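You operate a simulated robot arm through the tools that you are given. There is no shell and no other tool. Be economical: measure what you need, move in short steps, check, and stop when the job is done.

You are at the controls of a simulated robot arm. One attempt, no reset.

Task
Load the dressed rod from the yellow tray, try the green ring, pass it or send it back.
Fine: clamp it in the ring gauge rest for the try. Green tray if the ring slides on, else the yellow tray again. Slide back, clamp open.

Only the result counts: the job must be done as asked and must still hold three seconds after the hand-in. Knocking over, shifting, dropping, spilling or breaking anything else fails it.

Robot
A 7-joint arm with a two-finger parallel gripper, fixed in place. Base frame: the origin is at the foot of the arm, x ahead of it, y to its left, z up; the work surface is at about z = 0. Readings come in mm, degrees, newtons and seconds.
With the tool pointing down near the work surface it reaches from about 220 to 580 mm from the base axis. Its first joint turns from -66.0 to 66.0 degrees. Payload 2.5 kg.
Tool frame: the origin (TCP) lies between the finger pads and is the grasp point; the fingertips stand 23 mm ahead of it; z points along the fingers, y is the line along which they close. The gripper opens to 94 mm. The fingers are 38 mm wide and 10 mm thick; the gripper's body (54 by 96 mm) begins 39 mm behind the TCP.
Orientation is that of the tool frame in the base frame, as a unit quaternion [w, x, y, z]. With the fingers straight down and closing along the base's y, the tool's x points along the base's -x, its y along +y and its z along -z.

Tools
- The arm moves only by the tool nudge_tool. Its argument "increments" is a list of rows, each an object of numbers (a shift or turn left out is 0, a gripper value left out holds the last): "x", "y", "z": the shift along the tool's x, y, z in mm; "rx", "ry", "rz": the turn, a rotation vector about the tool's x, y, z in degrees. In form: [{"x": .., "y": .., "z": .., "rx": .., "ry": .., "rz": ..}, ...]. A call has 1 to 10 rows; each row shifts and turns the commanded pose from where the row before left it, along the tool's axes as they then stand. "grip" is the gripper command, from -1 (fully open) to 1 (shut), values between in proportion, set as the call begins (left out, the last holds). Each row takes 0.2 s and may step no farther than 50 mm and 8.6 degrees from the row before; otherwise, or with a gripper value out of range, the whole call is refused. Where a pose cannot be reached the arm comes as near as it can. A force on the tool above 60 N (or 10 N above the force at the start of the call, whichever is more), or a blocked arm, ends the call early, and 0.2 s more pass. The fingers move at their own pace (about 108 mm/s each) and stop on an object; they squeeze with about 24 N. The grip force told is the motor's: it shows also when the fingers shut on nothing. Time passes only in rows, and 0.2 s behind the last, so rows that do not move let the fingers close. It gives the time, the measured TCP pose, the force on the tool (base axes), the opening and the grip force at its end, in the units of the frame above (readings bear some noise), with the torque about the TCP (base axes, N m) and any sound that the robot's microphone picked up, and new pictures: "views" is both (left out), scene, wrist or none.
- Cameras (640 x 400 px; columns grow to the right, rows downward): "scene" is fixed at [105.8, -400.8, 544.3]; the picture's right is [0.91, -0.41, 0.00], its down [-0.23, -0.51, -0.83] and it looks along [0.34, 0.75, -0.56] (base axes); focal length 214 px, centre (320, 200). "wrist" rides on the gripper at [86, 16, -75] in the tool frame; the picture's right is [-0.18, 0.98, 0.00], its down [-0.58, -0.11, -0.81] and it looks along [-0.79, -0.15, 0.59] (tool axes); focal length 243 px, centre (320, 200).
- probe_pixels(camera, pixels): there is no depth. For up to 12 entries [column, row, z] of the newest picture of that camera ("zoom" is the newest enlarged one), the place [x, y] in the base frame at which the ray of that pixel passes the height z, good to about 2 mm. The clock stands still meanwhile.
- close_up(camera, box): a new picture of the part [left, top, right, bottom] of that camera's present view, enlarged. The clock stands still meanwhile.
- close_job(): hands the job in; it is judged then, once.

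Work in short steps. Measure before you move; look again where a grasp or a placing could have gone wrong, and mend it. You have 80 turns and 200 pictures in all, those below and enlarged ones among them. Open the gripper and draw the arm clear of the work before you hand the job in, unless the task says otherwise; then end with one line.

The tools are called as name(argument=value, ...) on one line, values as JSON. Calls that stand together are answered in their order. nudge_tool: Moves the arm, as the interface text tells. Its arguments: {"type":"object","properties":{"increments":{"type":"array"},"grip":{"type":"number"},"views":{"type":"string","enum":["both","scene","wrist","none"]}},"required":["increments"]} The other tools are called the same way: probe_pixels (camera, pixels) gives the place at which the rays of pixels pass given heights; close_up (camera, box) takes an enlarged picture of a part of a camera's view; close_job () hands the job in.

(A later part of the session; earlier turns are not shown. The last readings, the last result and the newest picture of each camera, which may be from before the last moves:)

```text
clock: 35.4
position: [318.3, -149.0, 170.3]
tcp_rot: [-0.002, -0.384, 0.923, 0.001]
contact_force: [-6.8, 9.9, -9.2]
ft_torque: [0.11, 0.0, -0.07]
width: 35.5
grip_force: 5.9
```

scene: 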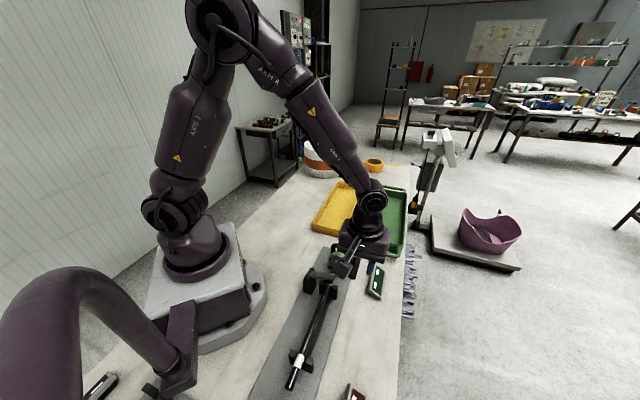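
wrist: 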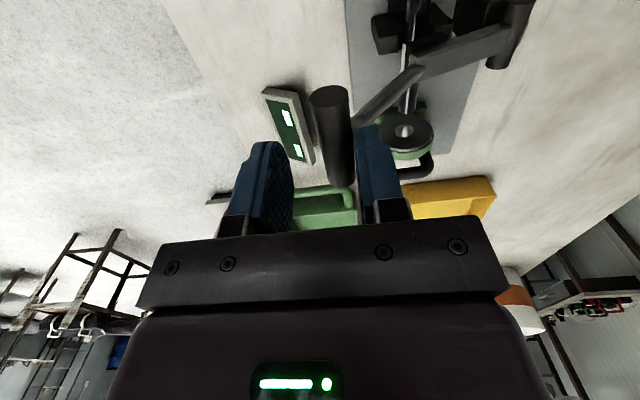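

Resistance appears (width 35.5, about 15 N), so the pad may have reached the rod. I'll look closely.

close_up(camera="wrist", box=[260, 0, 540, 210])

close_up(camera="scene", box=[290, 220, 410, 340])

```text
1.90 times, centred on (400, 105) of wrist
```

zoom: 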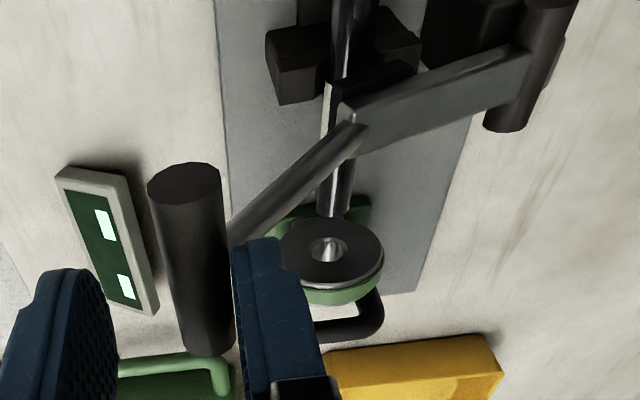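

```text
3.33 times, centred on (350, 280) of scene
```

zoom: 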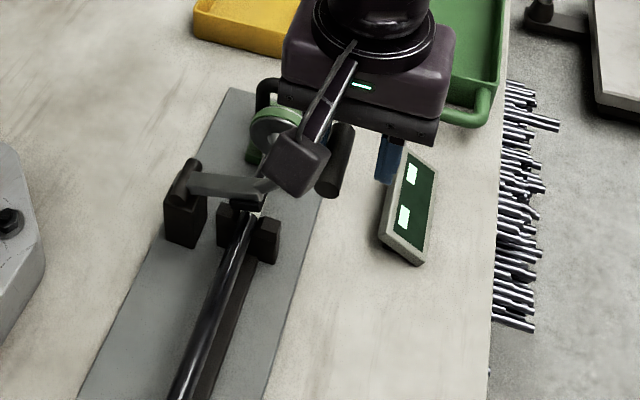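

The arm now lies over the V with the pad at the rod. I'll triangulate the T-bar to find the lever angle.

probe_pixels(camera="wrist", pixels=[[329, 93, 100], [329, 93, 120], [329, 93, 140], [329, 93, 160]])

probe_pixels(camera="scene", pixels=[[349, 277, 100], [349, 277, 120], [349, 277, 140], [349, 277, 160]])

```text
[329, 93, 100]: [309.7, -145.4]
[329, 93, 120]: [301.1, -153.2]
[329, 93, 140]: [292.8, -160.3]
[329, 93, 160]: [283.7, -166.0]
```

```text
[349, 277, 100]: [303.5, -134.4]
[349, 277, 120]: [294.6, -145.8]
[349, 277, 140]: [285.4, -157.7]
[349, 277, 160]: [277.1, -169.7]
```

The lever is at about 50°, with the bar at about 320 across and z 143. I'm pushing a little further along the tangent and watching for a click or stop.

nudge_tool(increments=[{"y": -2.5, "z": 2}, {"y": -2.5, "z": 2}, {}], views="wrist")

```text
clock: 36.2
position: [320.1, -151.9, 165.1]
tcp_rot: [-0.002, -0.382, 0.924, 0.002]
contact_force: [-9.7, 17.0, -14.2]
ft_torque: [0.18, 0.03, -0.15]
width: 38.4
grip_force: 9.2
```

wrist: 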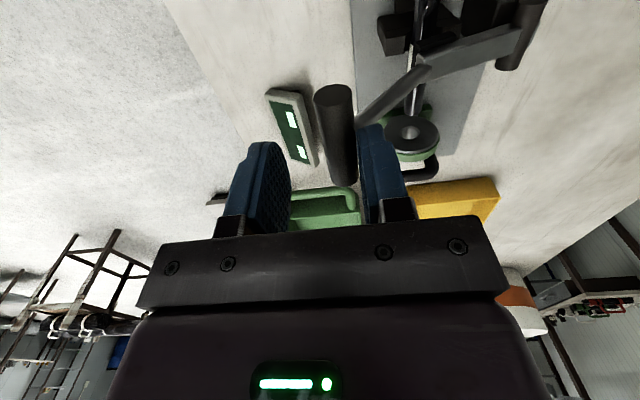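

The finger is wedging beside the shaft. I'll back off, rise, close the fingers and look, then press the bar down from above.

nudge_tool(increments=[{"y": 2.5, "z": -5}, {"z": -20}, {"z": -25}, {"z": -20}, {}], views="none")

nudge_tool(increments=[{}, {}], grip=1, views="both")

```text
clock: 37.4
position: [320.2, -152.8, 237.0]
tcp_rot: [0.001, -0.383, 0.924, 0.0]
contact_force: [-0.4, 0.0, -1.3]
ft_torque: [0.0, 0.01, 0.0]
width: 30.2
grip_force: 0.1
```

```text
clock: 38.0
position: [319.8, -151.5, 235.6]
tcp_rot: [0.001, -0.382, 0.924, 0.0]
contact_force: [0.4, -0.4, -0.3]
ft_torque: [-0.01, 0.02, -0.03]
width: 0.2
grip_force: 24.5
```

scene: 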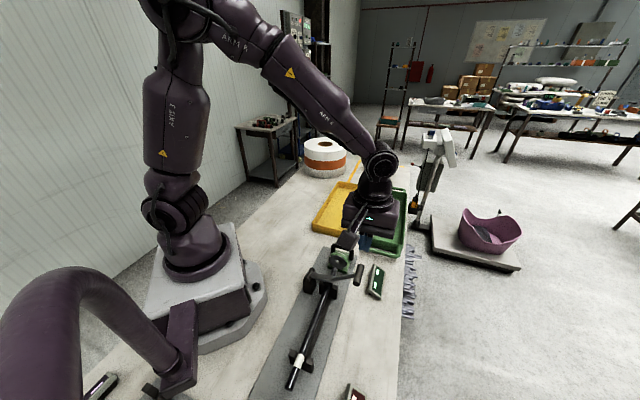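
wrist: 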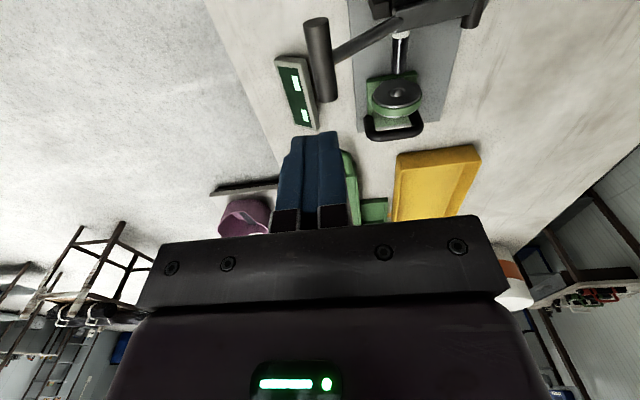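

The lever stays down. I'm locating the T-bar again now that both views are clear.

close_up(camera="scene", box=[290, 240, 390, 320])

probe_pixels(camera="wrist", pixels=[[316, 20, 100], [316, 20, 120], [316, 20, 140], [325, 100, 100], [325, 100, 120], [325, 100, 140]])

probe_pixels(camera="scene", pixels=[[357, 282, 100], [357, 282, 120], [357, 282, 140], [361, 267, 100], [361, 267, 120], [361, 267, 140]])

```text
5.00 times, centred on (340, 280) of scene
```

zoom: 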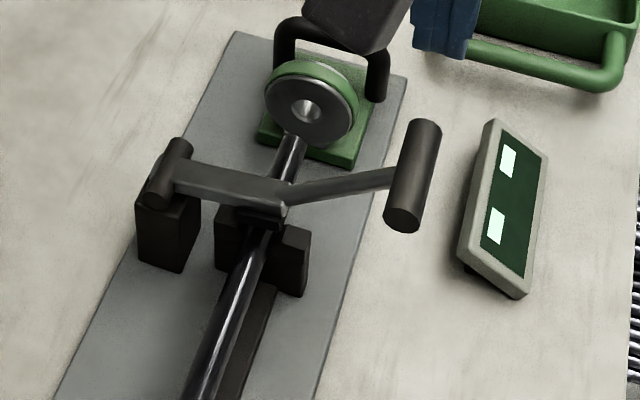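

```text
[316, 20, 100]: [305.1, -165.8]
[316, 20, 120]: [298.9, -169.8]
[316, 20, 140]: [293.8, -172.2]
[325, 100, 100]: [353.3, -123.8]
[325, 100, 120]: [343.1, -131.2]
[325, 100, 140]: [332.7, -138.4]
```

```text
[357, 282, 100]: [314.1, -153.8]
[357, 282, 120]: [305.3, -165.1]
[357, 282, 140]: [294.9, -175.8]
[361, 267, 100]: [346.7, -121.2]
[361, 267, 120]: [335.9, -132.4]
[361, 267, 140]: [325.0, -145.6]
```

The bar is now at about (331 across, z 122), roughly 59° of tilt. I'm pressing straight down on it with the closed fingertips.

nudge_tool(increments=[{"y": 2, "z": 35}, {"z": 30}, {"z": 8}, {}], views="none")

nudge_tool(increments=[{"z": 4}, {"z": 4}, {}], views="none")

```text
clock: 39.0
position: [318.5, -149.6, 162.5]
tcp_rot: [0.0, -0.383, 0.924, 0.0]
contact_force: [0.8, -0.5, 0.5]
ft_torque: [-0.03, 0.0, 0.04]
width: 0.0
grip_force: 24.1
```

```text
clock: 39.8
position: [319.3, -150.6, 154.5]
tcp_rot: [0.0, -0.383, 0.924, 0.0]
contact_force: [-0.5, -0.4, 0.2]
ft_torque: [0.01, 0.0, -0.03]
width: 0.0
grip_force: 24.2
```

nudge_tool(increments=[{"z": 3}, {"z": 3}, {}], views="none")

nudge_tool(increments=[{"z": 3}, {}], views="scene")

close_up(camera="scene", box=[290, 230, 390, 310])

```text
clock: 40.6
position: [318.2, -149.9, 148.9]
tcp_rot: [0.0, -0.382, 0.924, 0.0]
contact_force: [0.5, 0.5, -0.1]
ft_torque: [0.0, 0.02, 0.01]
width: 0.0
grip_force: 24.1
```

```text
clock: 41.2
position: [318.0, -150.6, 145.7]
tcp_rot: [0.0, -0.383, 0.924, 0.0]
contact_force: [-0.6, 0.0, 0.3]
ft_torque: [-0.02, 0.03, -0.01]
width: 0.1
grip_force: 23.6
```

scene: 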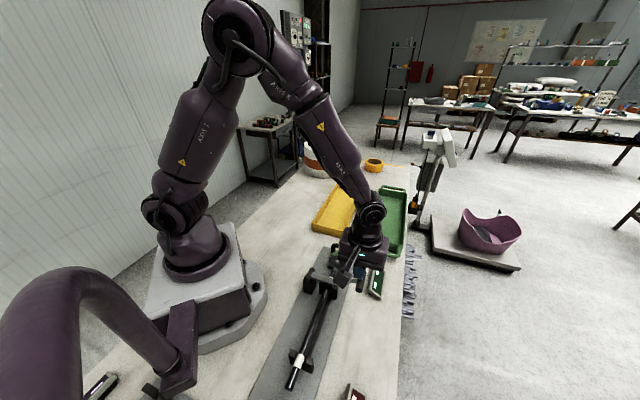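

```text
5.00 times, centred on (340, 270) of scene
```

zoom: 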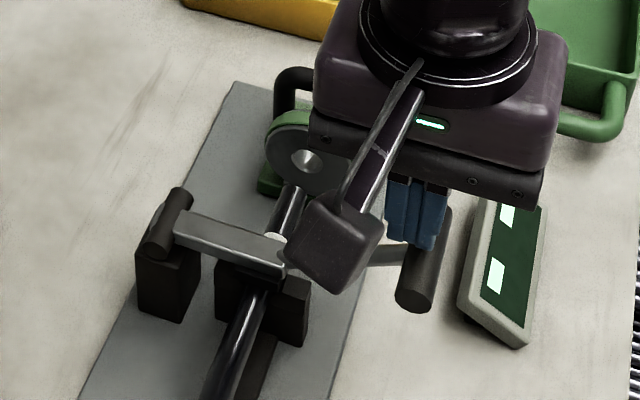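

There's no contact yet and the tips (z≈123) hover over the bar. I'm continuing down in small steps.

nudge_tool(increments=[{"z": 3}, {"z": 3}, {}], views="none")

nudge_tool(increments=[{"z": 3}, {"z": 2}, {}], views="wrist")

```text
clock: 42.0
position: [318.9, -150.5, 140.4]
tcp_rot: [0.0, -0.382, 0.924, 0.001]
contact_force: [-1.5, 1.4, 4.3]
ft_torque: [-0.01, 0.04, 0.0]
width: 0.1
grip_force: 24.0
```

```text
clock: 42.8
position: [320.6, -151.2, 138.1]
tcp_rot: [0.002, -0.383, 0.924, -0.002]
contact_force: [-8.9, 3.5, 57.1]
ft_torque: [-0.3, 0.13, -0.07]
width: 0.0
grip_force: 24.3
```

wrist: 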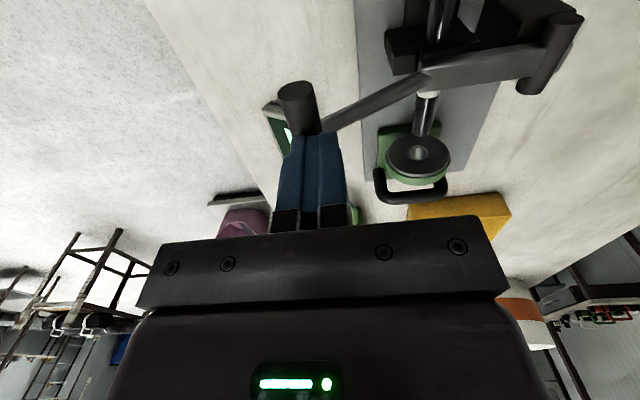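

A firm 57 N stop means the pad bears hard on the rod: it's clamped. I'm rising, moving over the green ring and yawing 90° to address its handle.

nudge_tool(increments=[{"z": -20}, {"z": -45}, {"z": -45}, {"x": -35, "y": 24}, {"x": -35, "y": 24}, {"x": -32, "y": 24}, {}], grip=0.1, views="none")

nudge_tool(increments=[{"rz": 8.2}, {"rz": 8.2}, {"rz": 8.2}, {"rz": 8.2}, {"rz": 8.2}, {"rz": 8.2}, {"rz": 8.2}, {"rz": 8.2}, {"rz": 8.2}, {"rz": 8.2}], views="none")

nudge_tool(increments=[{"rz": 8}, {"z": 25}, {"z": 25}, {}], views="both")

```text
clock: 44.4
position: [340.8, -27.0, 246.9]
tcp_rot: [0.0, -0.383, 0.924, 0.0]
contact_force: [0.4, 0.3, 0.1]
ft_torque: [0.03, 0.01, 0.0]
width: 42.1
grip_force: 0.1
```

```text
clock: 46.6
position: [340.0, -26.3, 245.2]
tcp_rot: [0.0, 0.319, 0.948, 0.0]
contact_force: [-1.6, 0.4, 0.2]
ft_torque: [0.03, 0.0, 0.0]
width: 42.4
grip_force: 0.0
```

```text
clock: 47.6
position: [340.3, -25.5, 194.0]
tcp_rot: [0.0, 0.383, 0.924, 0.0]
contact_force: [0.1, 0.5, -0.3]
ft_torque: [0.01, -0.01, -0.02]
width: 42.2
grip_force: 0.0
```

scene: 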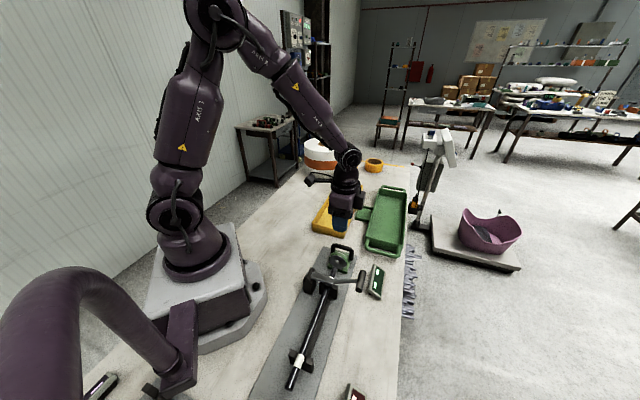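
wrist: 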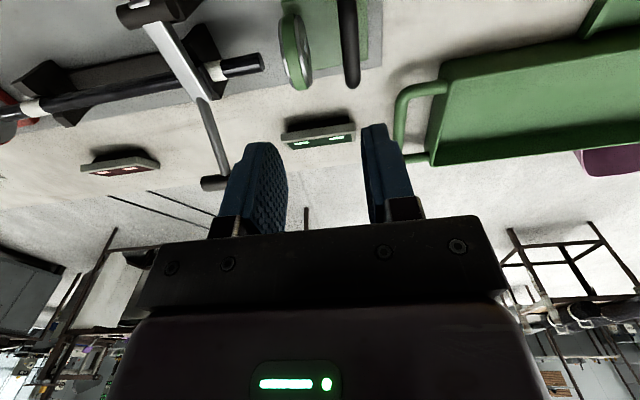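

A good side view: the rod end is at (262,62), the ring at (290,55) and the handle bar at (348,45). I'm enlarging it for measurement.

close_up(camera="wrist", box=[180, 0, 420, 130])

close_up(camera="scene", box=[300, 225, 380, 305])

probe_pixels(camera="wrist", pixels=[[345, 10, 70], [345, 10, 85], [350, 78, 70], [350, 78, 85], [350, 78, 100], [262, 62, 46], [282, 55, 48], [300, 50, 48]])

```text
2.67 times, centred on (300, 65) of wrist
```

zoom: 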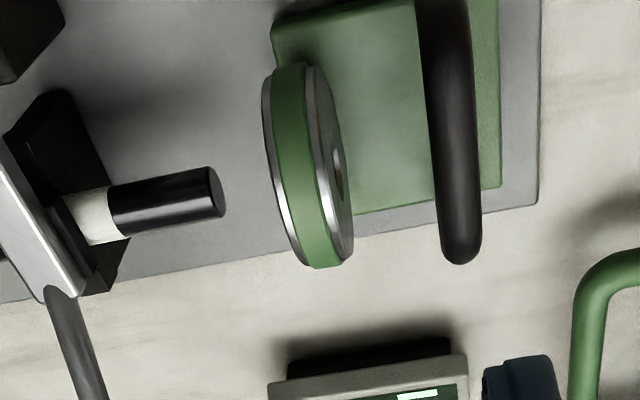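

```text
5.00 times, centred on (340, 265) of scene
```

zoom: 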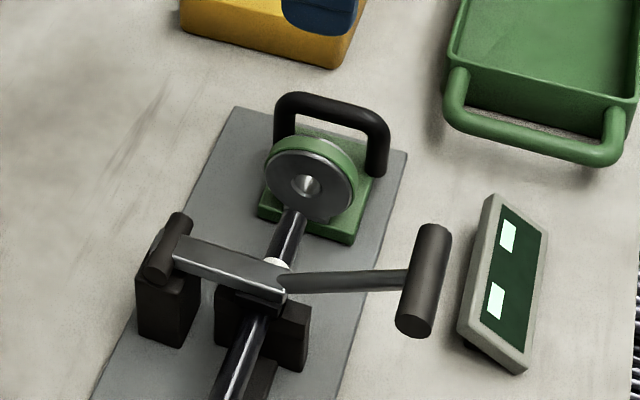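

```text
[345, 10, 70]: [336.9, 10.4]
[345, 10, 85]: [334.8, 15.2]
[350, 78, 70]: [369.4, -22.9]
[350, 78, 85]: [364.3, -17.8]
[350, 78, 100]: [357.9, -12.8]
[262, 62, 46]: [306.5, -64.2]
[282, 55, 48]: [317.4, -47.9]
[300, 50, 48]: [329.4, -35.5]
```

probe_pixels(camera="scene", pixels=[[350.5, 249.5, 70], [350.5, 249.5, 85], [350.5, 249.5, 100], [334, 246, 70], [334, 246, 85], [334, 246, 100]])

```text
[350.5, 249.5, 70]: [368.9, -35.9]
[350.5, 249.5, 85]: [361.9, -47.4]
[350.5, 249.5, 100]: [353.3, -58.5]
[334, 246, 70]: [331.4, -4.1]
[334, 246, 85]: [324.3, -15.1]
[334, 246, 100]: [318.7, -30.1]
```

The handle bar runs across from 235 to 284 at s≈245, z≈60. The rod end is at s=171 and the ring's front face at about s=192. I'm moving above the handle and narrowing the gripper to 26 mm.

nudge_tool(increments=[{"x": -1.3, "y": 22.4}, {"z": 40}, {"z": 40}, {}], grip=0.44, views="both")

close_up(camera="scene", box=[300, 205, 400, 305])

```text
clock: 48.6
position: [357.1, -11.1, 114.1]
tcp_rot: [0.0, 0.383, 0.924, 0.0]
contact_force: [0.3, -0.6, 0.2]
ft_torque: [0.02, -0.01, 0.02]
width: 26.2
grip_force: 0.0
```

scene: 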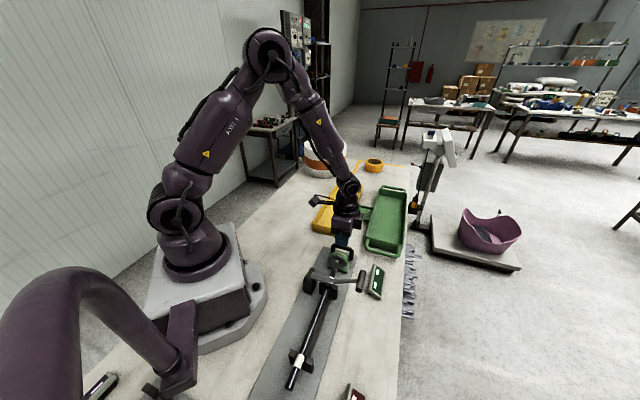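
wrist: 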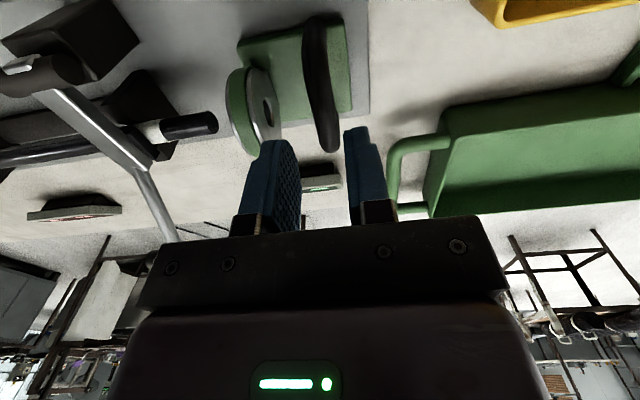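

```text
4.00 times, centred on (350, 255) of scene
```

zoom: 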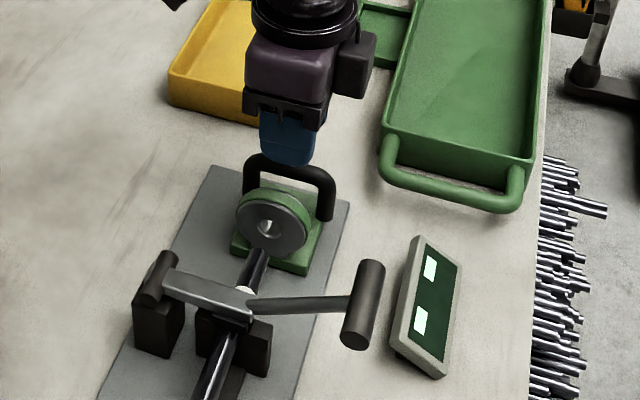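

I'm probing the handle bar from this closer view.

probe_pixels(camera="wrist", pixels=[[316, 22, 60], [316, 22, 80], [327, 146, 60], [327, 146, 80], [310, 80, 60], [330, 80, 60], [310, 80, 80], [330, 80, 80], [245, 110, 48], [270, 100, 48]])

```text
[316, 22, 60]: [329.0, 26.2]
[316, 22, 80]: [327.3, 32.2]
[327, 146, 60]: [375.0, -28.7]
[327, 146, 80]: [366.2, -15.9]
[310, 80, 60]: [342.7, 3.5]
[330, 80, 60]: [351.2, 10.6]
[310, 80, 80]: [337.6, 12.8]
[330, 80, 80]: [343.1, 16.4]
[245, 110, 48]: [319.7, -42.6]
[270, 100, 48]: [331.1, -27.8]
```

The bar is centred at s≈248, so I'm shifting 3 mm and descending around it.

nudge_tool(increments=[{"y": 3}, {"z": 15}, {"z": 15}, {"z": 6}, {}], views="both")

close_up(camera="scene", box=[300, 205, 400, 305])

```text
clock: 49.8
position: [360.4, -9.8, 77.9]
tcp_rot: [-0.001, 0.383, 0.924, 0.0]
contact_force: [0.3, -0.9, -0.2]
ft_torque: [0.02, 0.01, -0.01]
width: 26.1
grip_force: 0.0
```

scene: 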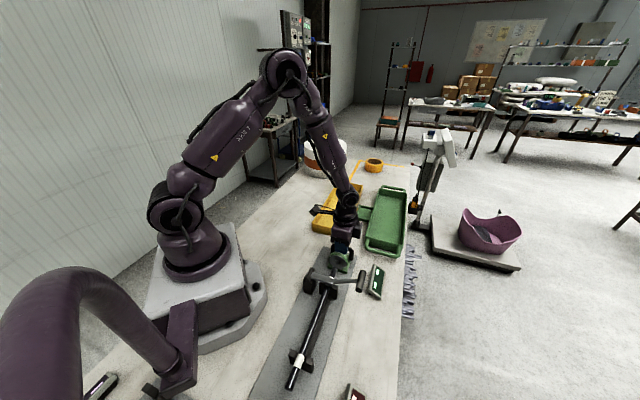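
wrist: 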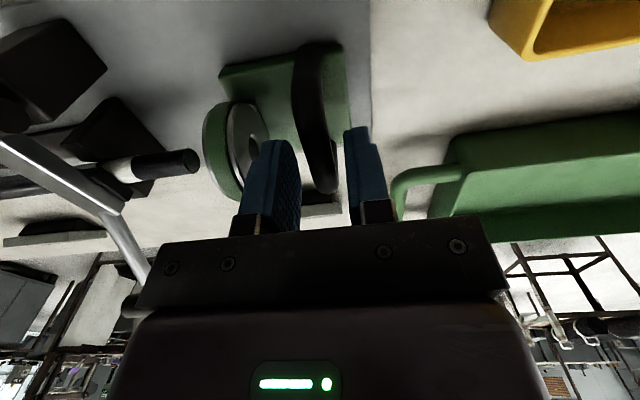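

```text
4.00 times, centred on (350, 255) of scene
```

zoom: 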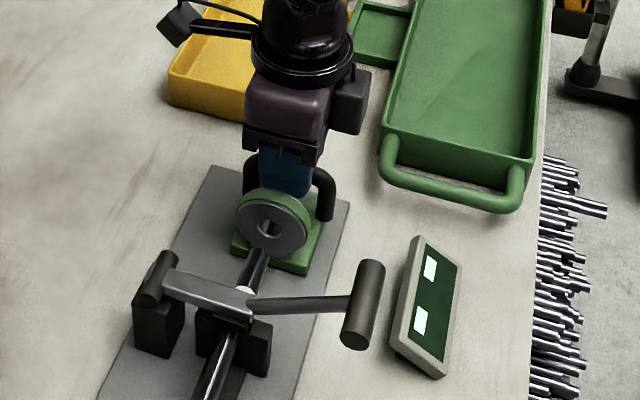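

The handle passes between the fingers with no contact. I'm going 6 mm lower and closing.

nudge_tool(increments=[{"z": 6}, {}], views="none")

nudge_tool(increments=[{}, {}, {}], grip=1, views="wrist")

```text
clock: 50.4
position: [359.4, -9.4, 72.7]
tcp_rot: [0.0, 0.383, 0.924, 0.0]
contact_force: [0.2, 0.2, -0.4]
ft_torque: [-0.02, -0.02, 0.01]
width: 26.2
grip_force: 0.1
```

```text
clock: 51.2
position: [359.1, -10.3, 72.0]
tcp_rot: [0.0, 0.382, 0.924, 0.0]
contact_force: [0.7, 0.2, -2.1]
ft_torque: [-0.07, -0.09, -0.05]
width: 13.6
grip_force: 44.8
```

wrist: 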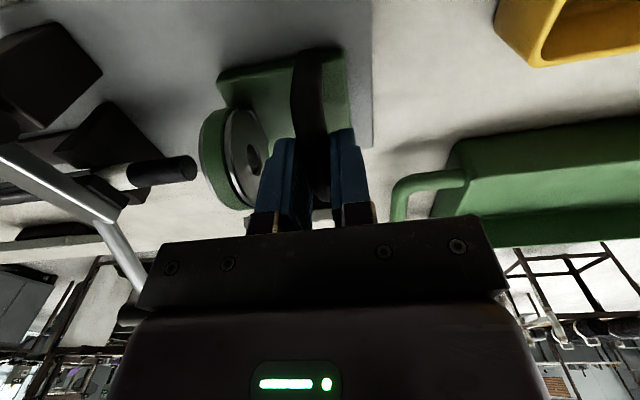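

The handle is gripped at 13.6 mm; its home position is s≈246.6. I'm sliding toward the rod in small steps and watching the force.

nudge_tool(increments=[{"y": -4}, {"y": -5}, {"y": -5}, {}], views="wrist")

close_up(camera="wrist", box=[60, 40, 360, 240])

```text
clock: 52.2
position: [348.8, -20.2, 72.6]
tcp_rot: [0.0, 0.383, 0.924, 0.001]
contact_force: [3.2, -0.1, -7.4]
ft_torque: [-0.25, -0.37, 0.04]
width: 13.7
grip_force: 44.4
```

wrist: 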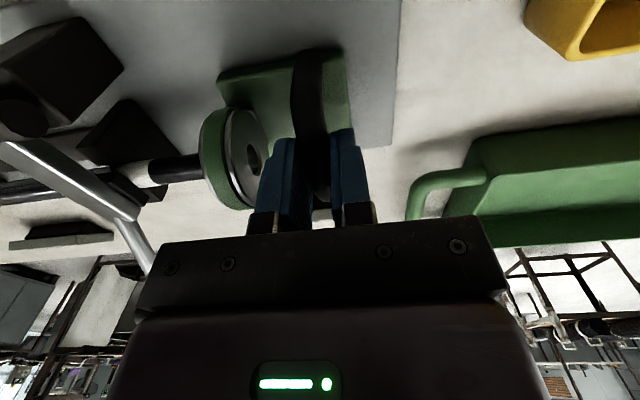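

```text
2.00 times, centred on (210, 140) of wrist
```

zoom: 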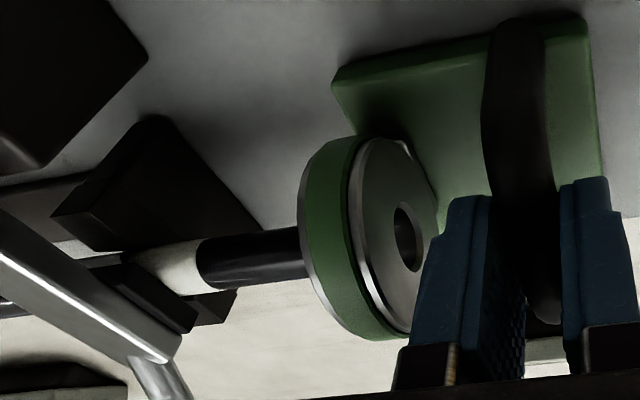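

The ring slides freely and is close to the rod end. I'm advancing in 3 mm steps.

nudge_tool(increments=[{"y": -3}, {"y": -3}, {}], views="none")

nudge_tool(increments=[{"y": -3}, {"y": -3}, {}], views="wrist")

close_up(camera="wrist", box=[60, 40, 360, 240])

```text
clock: 53.0
position: [345.6, -24.7, 73.3]
tcp_rot: [0.0, 0.382, 0.924, 0.0]
contact_force: [4.0, -1.7, -15.7]
ft_torque: [-0.23, -0.34, 0.15]
width: 13.6
grip_force: 45.1
```

```text
clock: 53.8
position: [339.5, -28.5, 73.3]
tcp_rot: [-0.001, 0.383, 0.924, 0.001]
contact_force: [2.8, 0.5, -20.9]
ft_torque: [-0.65, -0.68, 0.09]
width: 13.5
grip_force: 45.0
```

wrist: 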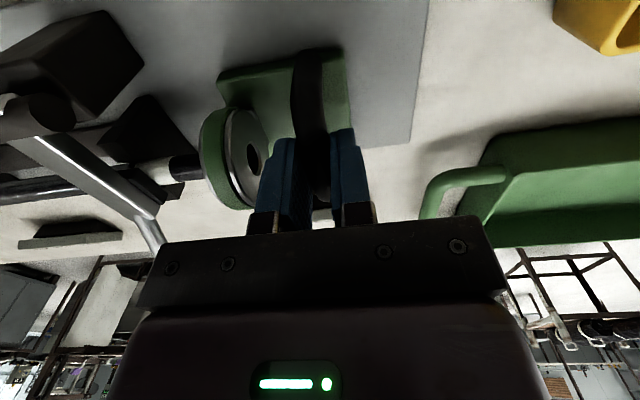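

```text
2.00 times, centred on (210, 140) of wrist
```

zoom: 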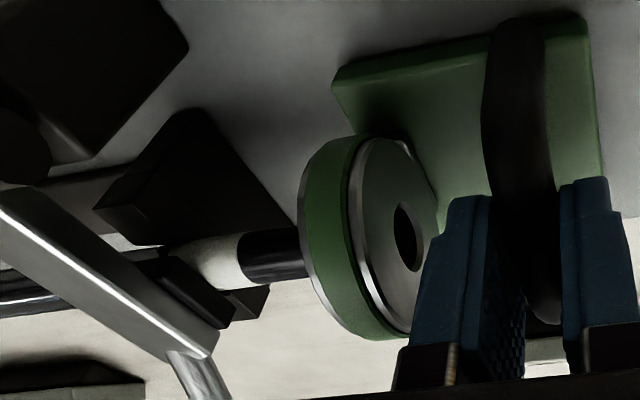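

Force along the slide is only about 2 N and the rod end has entered the bore. I'll relieve the vertical preload by 1.5 mm and continue.

nudge_tool(increments=[{"z": 1.5}, {}], views="none")

nudge_tool(increments=[{"y": -3}, {"y": -3}, {"y": -3}, {}], views="wrist")

close_up(camera="wrist", box=[60, 40, 360, 240])

```text
clock: 54.4
position: [341.2, -28.3, 73.1]
tcp_rot: [0.0, 0.383, 0.924, 0.001]
contact_force: [-8.2, 4.4, 24.6]
ft_torque: [0.1, 0.34, -0.14]
width: 13.6
grip_force: 45.1
```

```text
clock: 55.4
position: [334.7, -35.2, 71.2]
tcp_rot: [0.0, 0.381, 0.925, 0.0]
contact_force: [-10.6, 14.0, 40.0]
ft_torque: [-0.13, -0.15, -0.26]
width: 14.0
grip_force: 44.8
```

wrist: 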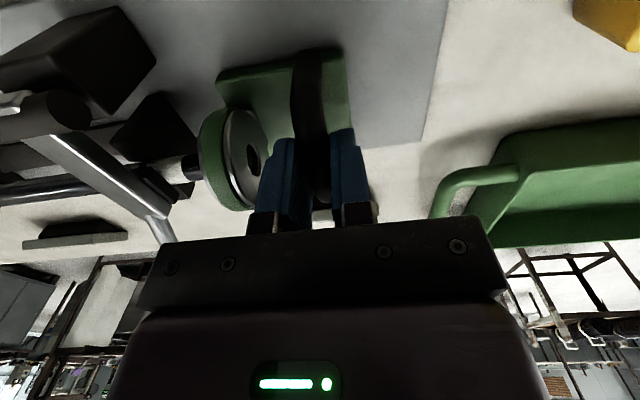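

```text
2.00 times, centred on (210, 140) of wrist
```

zoom: 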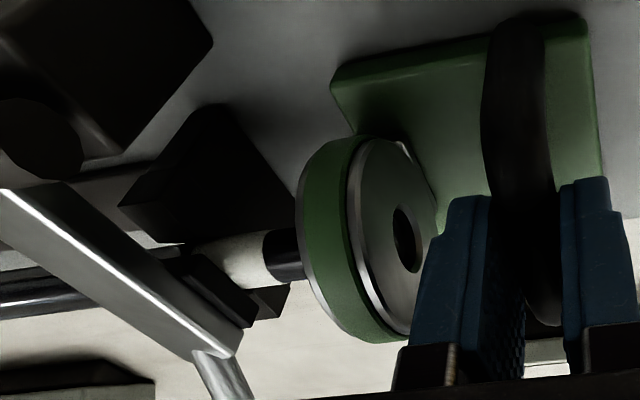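

Axial force is still only about 2 N. The sideways and vertical loads are guide preload, so I'll relieve those and go on.

nudge_tool(increments=[{"z": -1.2, "x": 0.8}, {}], views="none")

nudge_tool(increments=[{"y": -3}, {"y": -3}, {}], views="wrist")

close_up(camera="wrist", box=[60, 40, 360, 240])

```text
clock: 56.0
position: [334.1, -35.8, 71.9]
tcp_rot: [-0.002, 0.383, 0.924, -0.001]
contact_force: [4.4, -0.6, -14.4]
ft_torque: [0.21, 0.15, 0.36]
width: 13.7
grip_force: 45.6
```

```text
clock: 56.8
position: [329.9, -39.3, 72.2]
tcp_rot: [0.0, 0.384, 0.923, -0.001]
contact_force: [10.3, -11.1, -37.2]
ft_torque: [0.02, 0.03, 0.37]
width: 13.6
grip_force: 44.8
```

wrist: 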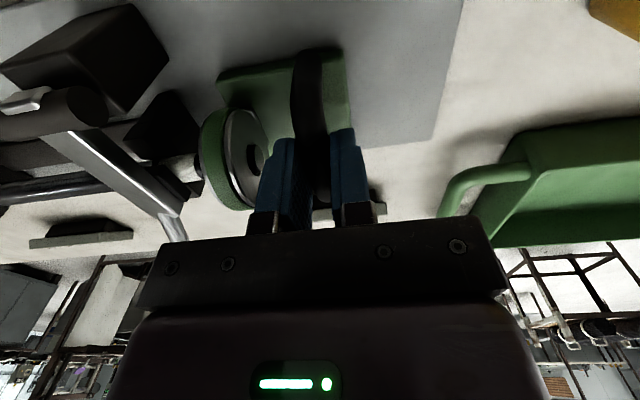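

```text
2.00 times, centred on (210, 140) of wrist
```

zoom: 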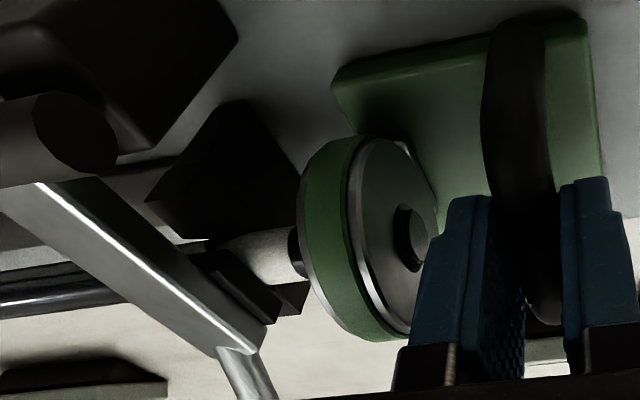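

The ring is fully on the rod end with near-zero axial force, and the rod shows inside the bore. I'll relieve the preload and push further toward the end of travel to make the try decisive.

nudge_tool(increments=[{"z": 0.8, "x": -0.4}, {"y": -2}, {"y": -2}, {}], views="none")

nudge_tool(increments=[{"y": -2}, {"y": -2}, {}], views="both")

close_up(camera="wrist", box=[60, 40, 360, 240])

close_up(camera="scene", box=[300, 215, 390, 305])

```text
clock: 57.8
position: [326.3, -42.4, 73.0]
tcp_rot: [0.0, 0.382, 0.924, 0.0]
contact_force: [6.6, -3.1, -8.3]
ft_torque: [0.26, 0.06, 0.01]
width: 13.7
grip_force: 44.8
```

```text
clock: 58.6
position: [324.5, -45.1, 73.0]
tcp_rot: [0.001, 0.383, 0.924, 0.001]
contact_force: [1.7, -0.2, 15.6]
ft_torque: [0.12, 0.06, -0.2]
width: 13.7
grip_force: 45.0
```

scene: 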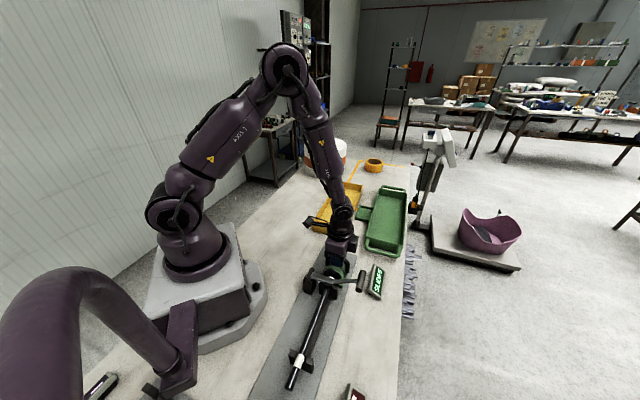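
wrist: 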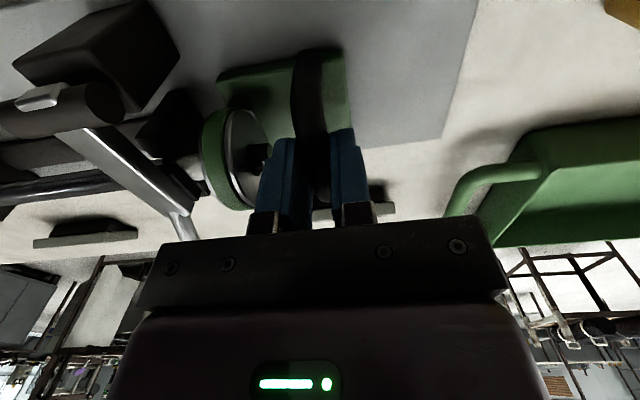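

```text
2.00 times, centred on (210, 140) of wrist
```

zoom: 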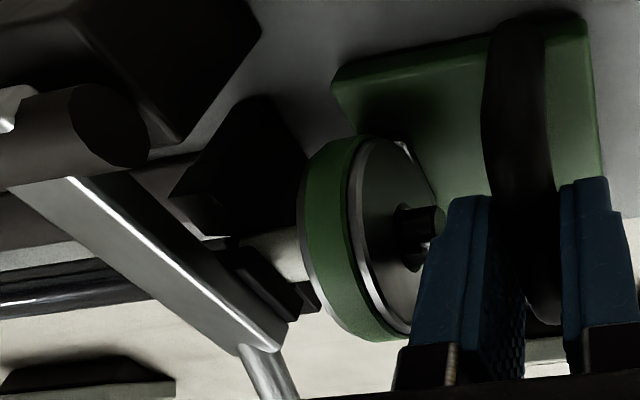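

```text
4.44 times, centred on (345, 260) of scene
```

zoom: 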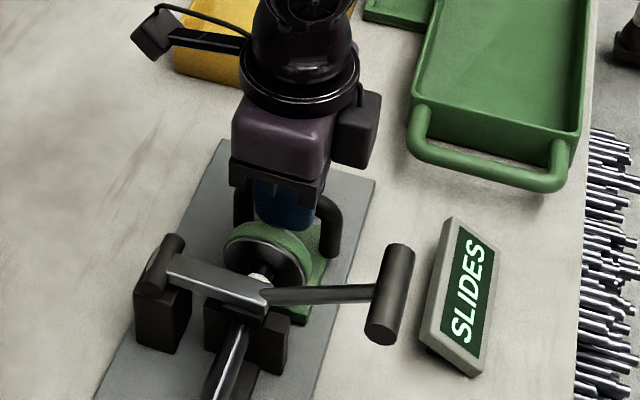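

The panel now reads "SLIDES", so the rod passes and goes to the green tray. I'm sliding the ring back home (+49 mm).

nudge_tool(increments=[{"z": -0.4, "y": 4}, {"y": 5}, {"y": 5}, {"y": 5}, {"y": 5}, {}], views="none")

nudge_tool(increments=[{"y": 5}, {"y": 5}, {"y": 5}, {"y": 5}, {}], views="none")

```text
clock: 60.0
position: [341.5, -27.8, 73.1]
tcp_rot: [-0.001, 0.383, 0.924, 0.0]
contact_force: [-1.6, -0.6, 10.8]
ft_torque: [0.28, 0.35, 0.16]
width: 13.7
grip_force: 44.7
```

```text
clock: 61.2
position: [356.2, -12.8, 72.4]
tcp_rot: [0.0, 0.382, 0.924, 0.0]
contact_force: [-3.0, 0.8, 14.6]
ft_torque: [0.08, 0.2, -0.02]
width: 13.7
grip_force: 46.0
```

nudge_tool(increments=[{"y": 3}, {"y": 1.5}, {}], views="none")

nudge_tool(increments=[{"y": 1.5}, {}], views="both")

close_up(camera="scene", box=[300, 215, 390, 305])

```text
clock: 62.0
position: [359.8, -9.7, 72.5]
tcp_rot: [-0.001, 0.382, 0.924, 0.001]
contact_force: [-6.9, 3.9, 15.2]
ft_torque: [-0.55, -0.45, -0.23]
width: 13.7
grip_force: 44.7
```

```text
clock: 62.6
position: [358.7, -9.8, 72.3]
tcp_rot: [0.0, 0.382, 0.924, 0.0]
contact_force: [-12.0, 4.3, 20.0]
ft_torque: [-0.64, -0.52, 0.01]
width: 13.7
grip_force: 44.8
```

scene: 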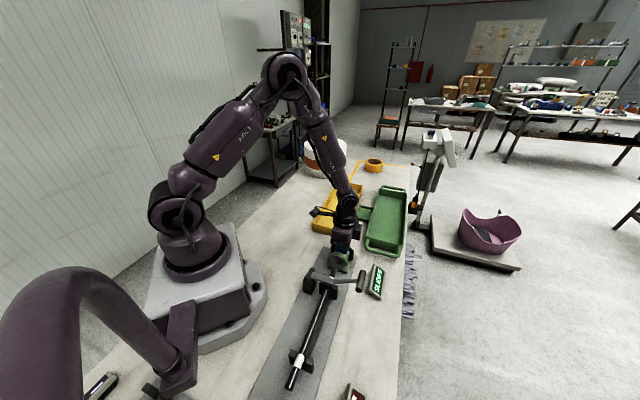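
wrist: 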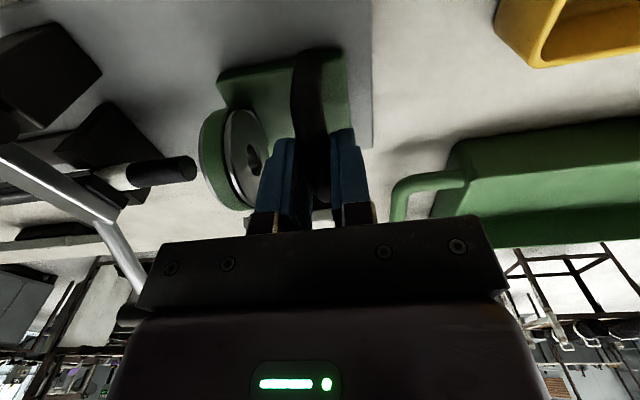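

```text
4.44 times, centred on (345, 260) of scene
```

zoom: 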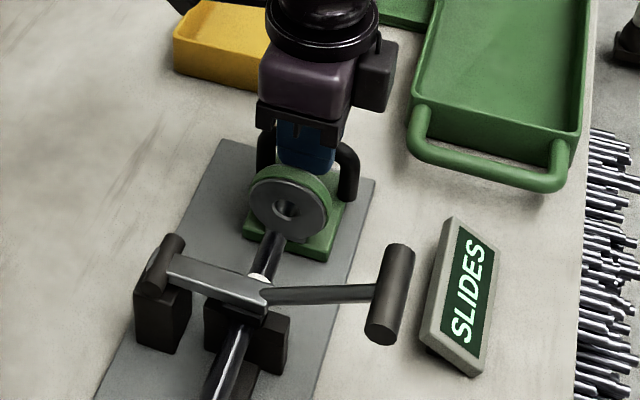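

The ring is home (s=246.7) against its stop, and the wrist view matches the original. I'll relax, open the fingers and rise.

nudge_tool(increments=[{"y": -0.8, "z": -0.5}, {}], views="none")

nudge_tool(increments=[{}, {}], grip=0.44, views="none")

nudge_tool(increments=[{"z": -10}, {"z": -25}, {"z": -45}, {"z": -45}, {"z": -45}, {}], views="both")

```text
clock: 63.2
position: [358.8, -10.8, 72.5]
tcp_rot: [0.001, 0.383, 0.924, 0.001]
contact_force: [4.4, -0.7, -7.1]
ft_torque: [0.96, 0.88, 0.15]
width: 13.5
grip_force: 44.9
```

```text
clock: 63.8
position: [359.4, -9.8, 73.2]
tcp_rot: [0.0, 0.383, 0.924, 0.0]
contact_force: [-0.5, 0.5, 0.3]
ft_torque: [-0.05, 0.01, 0.0]
width: 26.2
grip_force: 0.1
```

```text
clock: 65.2
position: [360.2, -8.6, 241.8]
tcp_rot: [0.0, 0.383, 0.924, -0.001]
contact_force: [-0.2, -0.5, 0.9]
ft_torque: [0.01, 0.04, 0.01]
width: 26.4
grip_force: 0.0
```

scene: 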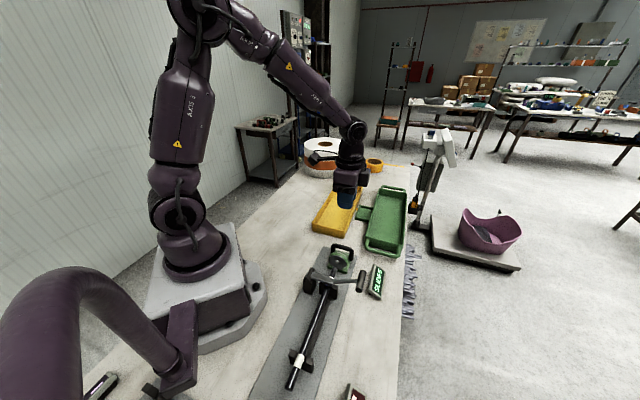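
wrist: 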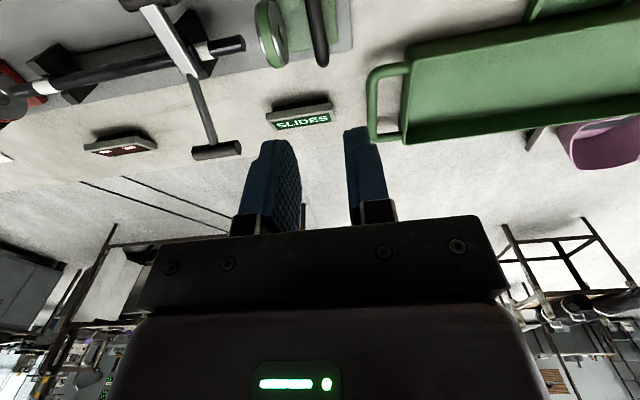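

Ring home, gripper clear. To open the clamp I'll grip the T-bar by its two ends along its axis, so it can pivot between the fingers. First I'm measuring the bar.

close_up(camera="wrist", box=[150, 0, 350, 180])

close_up(camera="scene", box=[300, 235, 400, 315])

probe_pixels(camera="wrist", pixels=[[193, 153, 95], [193, 153, 106], [193, 153, 117], [240, 148, 95], [240, 148, 106], [240, 148, 117], [268, 115, 30], [333, 105, 30], [270, 130, 30], [333, 122, 30]])

```text
2.22 times, centred on (250, 90) of wrist
```

zoom: 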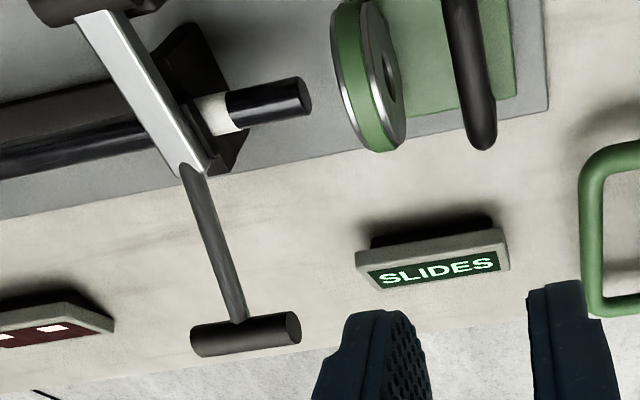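

```text
5.00 times, centred on (350, 275) of scene
```

zoom: 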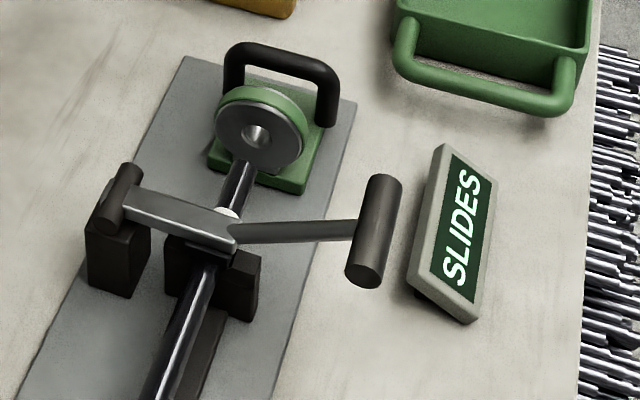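

```text
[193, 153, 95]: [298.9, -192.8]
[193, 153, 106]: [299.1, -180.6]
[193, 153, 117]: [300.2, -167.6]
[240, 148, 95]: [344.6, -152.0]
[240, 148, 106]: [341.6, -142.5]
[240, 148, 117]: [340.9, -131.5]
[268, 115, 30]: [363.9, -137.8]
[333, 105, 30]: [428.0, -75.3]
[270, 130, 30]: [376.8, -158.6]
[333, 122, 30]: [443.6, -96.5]
```

probe_pixels(camera="scene", pixels=[[358.6, 290, 95], [358.6, 290, 106], [358.6, 290, 117], [363, 273, 95], [363, 273, 106], [363, 273, 117]])

```text
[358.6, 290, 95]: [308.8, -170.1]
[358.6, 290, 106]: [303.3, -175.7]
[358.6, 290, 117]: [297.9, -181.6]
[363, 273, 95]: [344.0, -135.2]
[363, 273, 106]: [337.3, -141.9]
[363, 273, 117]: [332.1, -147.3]
```

The bar is centred at about (339 across, s 113.5, z 108) and is 52 mm long. I'm moving above it with an 80 mm opening.

nudge_tool(increments=[{"x": -19.5, "y": -34}, {"x": -19.5, "y": -34}, {"x": -19.5, "y": -34}, {"x": -19.5, "y": -33}, {"z": 30}, {"z": 25}, {}], grip=-0.7, views="both")

close_up(camera="scene", box=[290, 205, 420, 315])

```text
clock: 66.8
position: [319.7, -161.8, 188.9]
tcp_rot: [0.0, 0.382, 0.924, 0.0]
contact_force: [0.0, 0.1, 0.7]
ft_torque: [0.01, -0.03, -0.02]
width: 80.0
grip_force: 0.0
```

scene: 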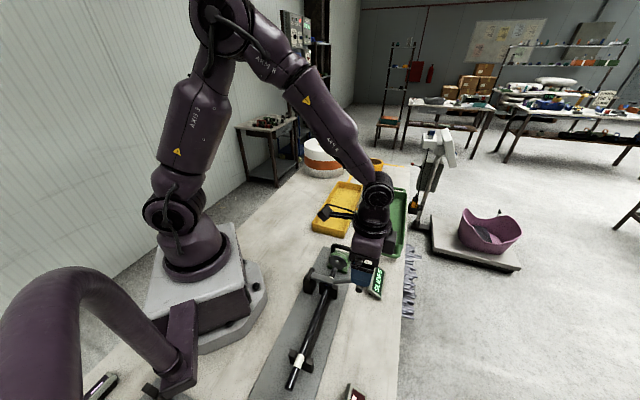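
wrist: 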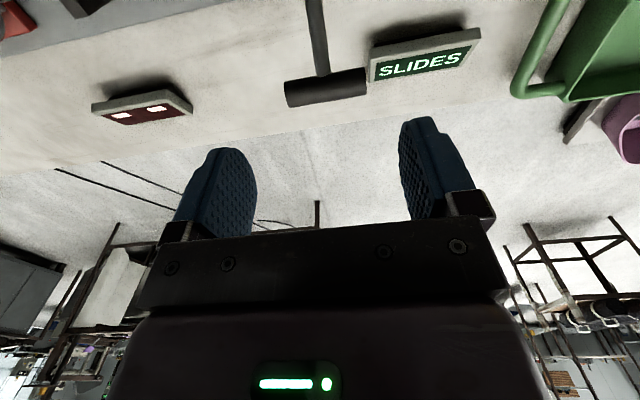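

```text
3.64 times, centred on (355, 260) of scene
```

zoom: 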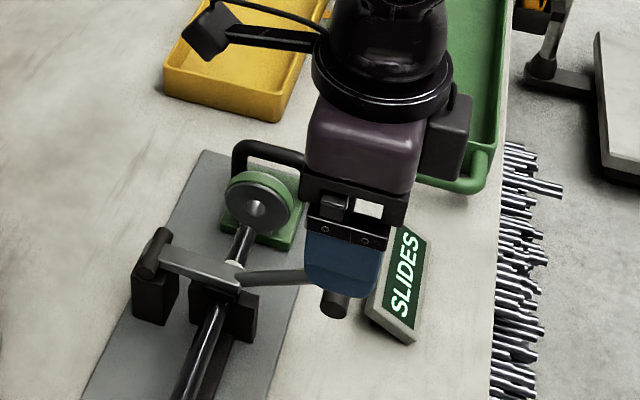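

probe_pixels(camera="wrist", pixels=[[287, 94, 100], [287, 94, 108], [287, 94, 116], [366, 82, 100], [366, 82, 108], [366, 82, 116]])

```text
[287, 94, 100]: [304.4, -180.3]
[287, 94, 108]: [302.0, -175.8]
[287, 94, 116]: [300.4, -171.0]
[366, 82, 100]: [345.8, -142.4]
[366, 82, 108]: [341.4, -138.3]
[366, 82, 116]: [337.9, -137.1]
```

The bar is centred at w 338.5, s 116.4. I'm correcting by 4 mm and 2 mm and descending over it.

nudge_tool(increments=[{"x": 2, "y": 4.5}, {"z": 25}, {"z": 25}, {"z": 15}, {"z": 8}, {}], views="both")

```text
clock: 68.2
position: [322.5, -156.3, 114.7]
tcp_rot: [0.001, 0.383, 0.924, 0.0]
contact_force: [0.2, 0.9, 0.4]
ft_torque: [-0.02, -0.02, 0.01]
width: 79.9
grip_force: 0.0
```

scene: 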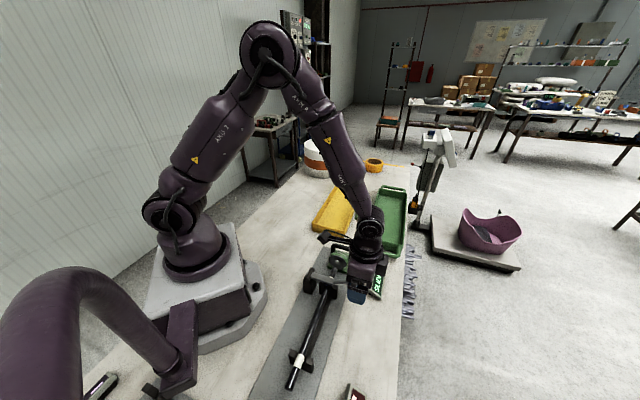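
wrist: 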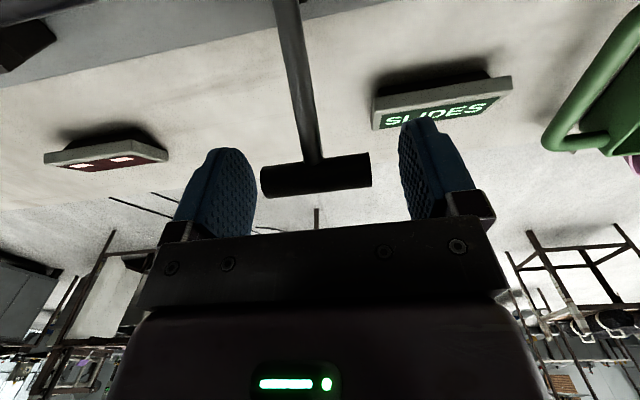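

The bar lies between the fingers, slightly toward the left one. I'm shifting 3 mm and closing on its ends.

nudge_tool(increments=[{"y": -3}, {}], views="none")

nudge_tool(increments=[{}, {}, {}], grip=1, views="wrist")

```text
clock: 68.8
position: [318.1, -157.9, 114.8]
tcp_rot: [0.0, 0.382, 0.924, 0.0]
contact_force: [-0.6, -0.7, 1.0]
ft_torque: [-0.03, 0.01, -0.03]
width: 79.9
grip_force: 0.0
```

```text
clock: 69.6
position: [319.6, -156.3, 114.2]
tcp_rot: [0.0, 0.382, 0.924, 0.001]
contact_force: [12.0, 11.2, -3.6]
ft_torque: [-0.03, -0.25, 0.08]
width: 68.3
grip_force: 44.9
```

wrist: 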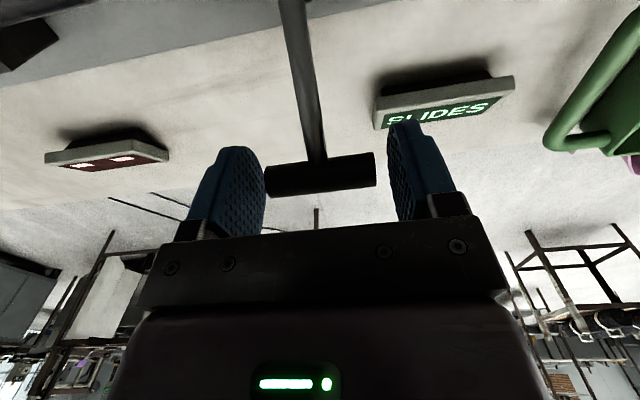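

The left finger touched first (+16 N along s). I'm shifting along -s so the fingers centre on the bar.

nudge_tool(increments=[{"y": -3}, {"y": -3}, {}, {}], views="wrist")

```text
clock: 70.6
position: [318.4, -156.9, 115.6]
tcp_rot: [0.004, 0.379, 0.926, 0.004]
contact_force: [41.3, 30.2, -4.3]
ft_torque: [-0.1, -0.45, -1.09]
width: 68.4
grip_force: 44.4
```

wrist: 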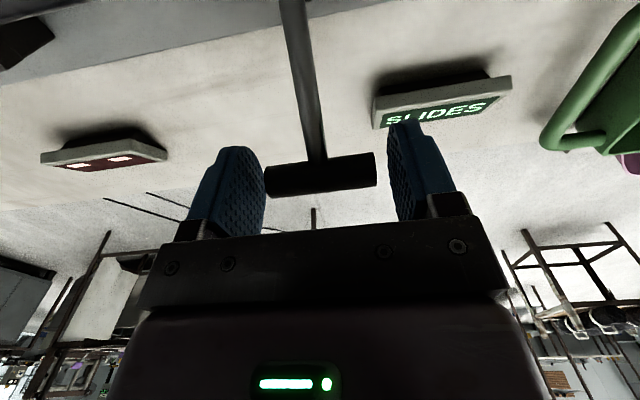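

Force rose to +51 N, so it's the right finger bearing. I'm shifting the other way.

nudge_tool(increments=[{"y": 3}, {"y": 3}, {"y": 3}, {"y": 3}, {}], views="wrist")

```text
clock: 71.8
position: [319.1, -156.6, 115.8]
tcp_rot: [-0.003, 0.383, 0.924, -0.003]
contact_force: [-7.1, -20.3, 5.6]
ft_torque: [0.06, 0.3, 2.03]
width: 68.4
grip_force: 44.5
```

wrist: 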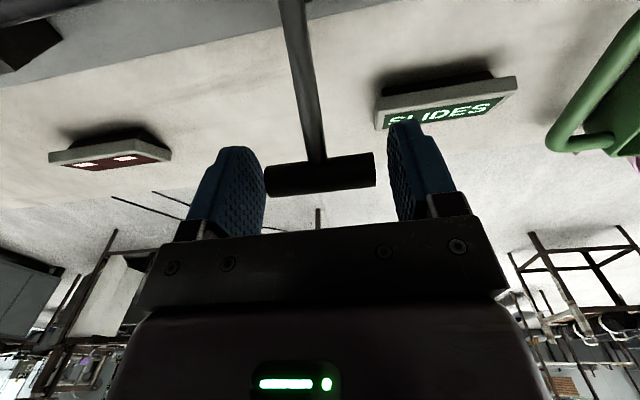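

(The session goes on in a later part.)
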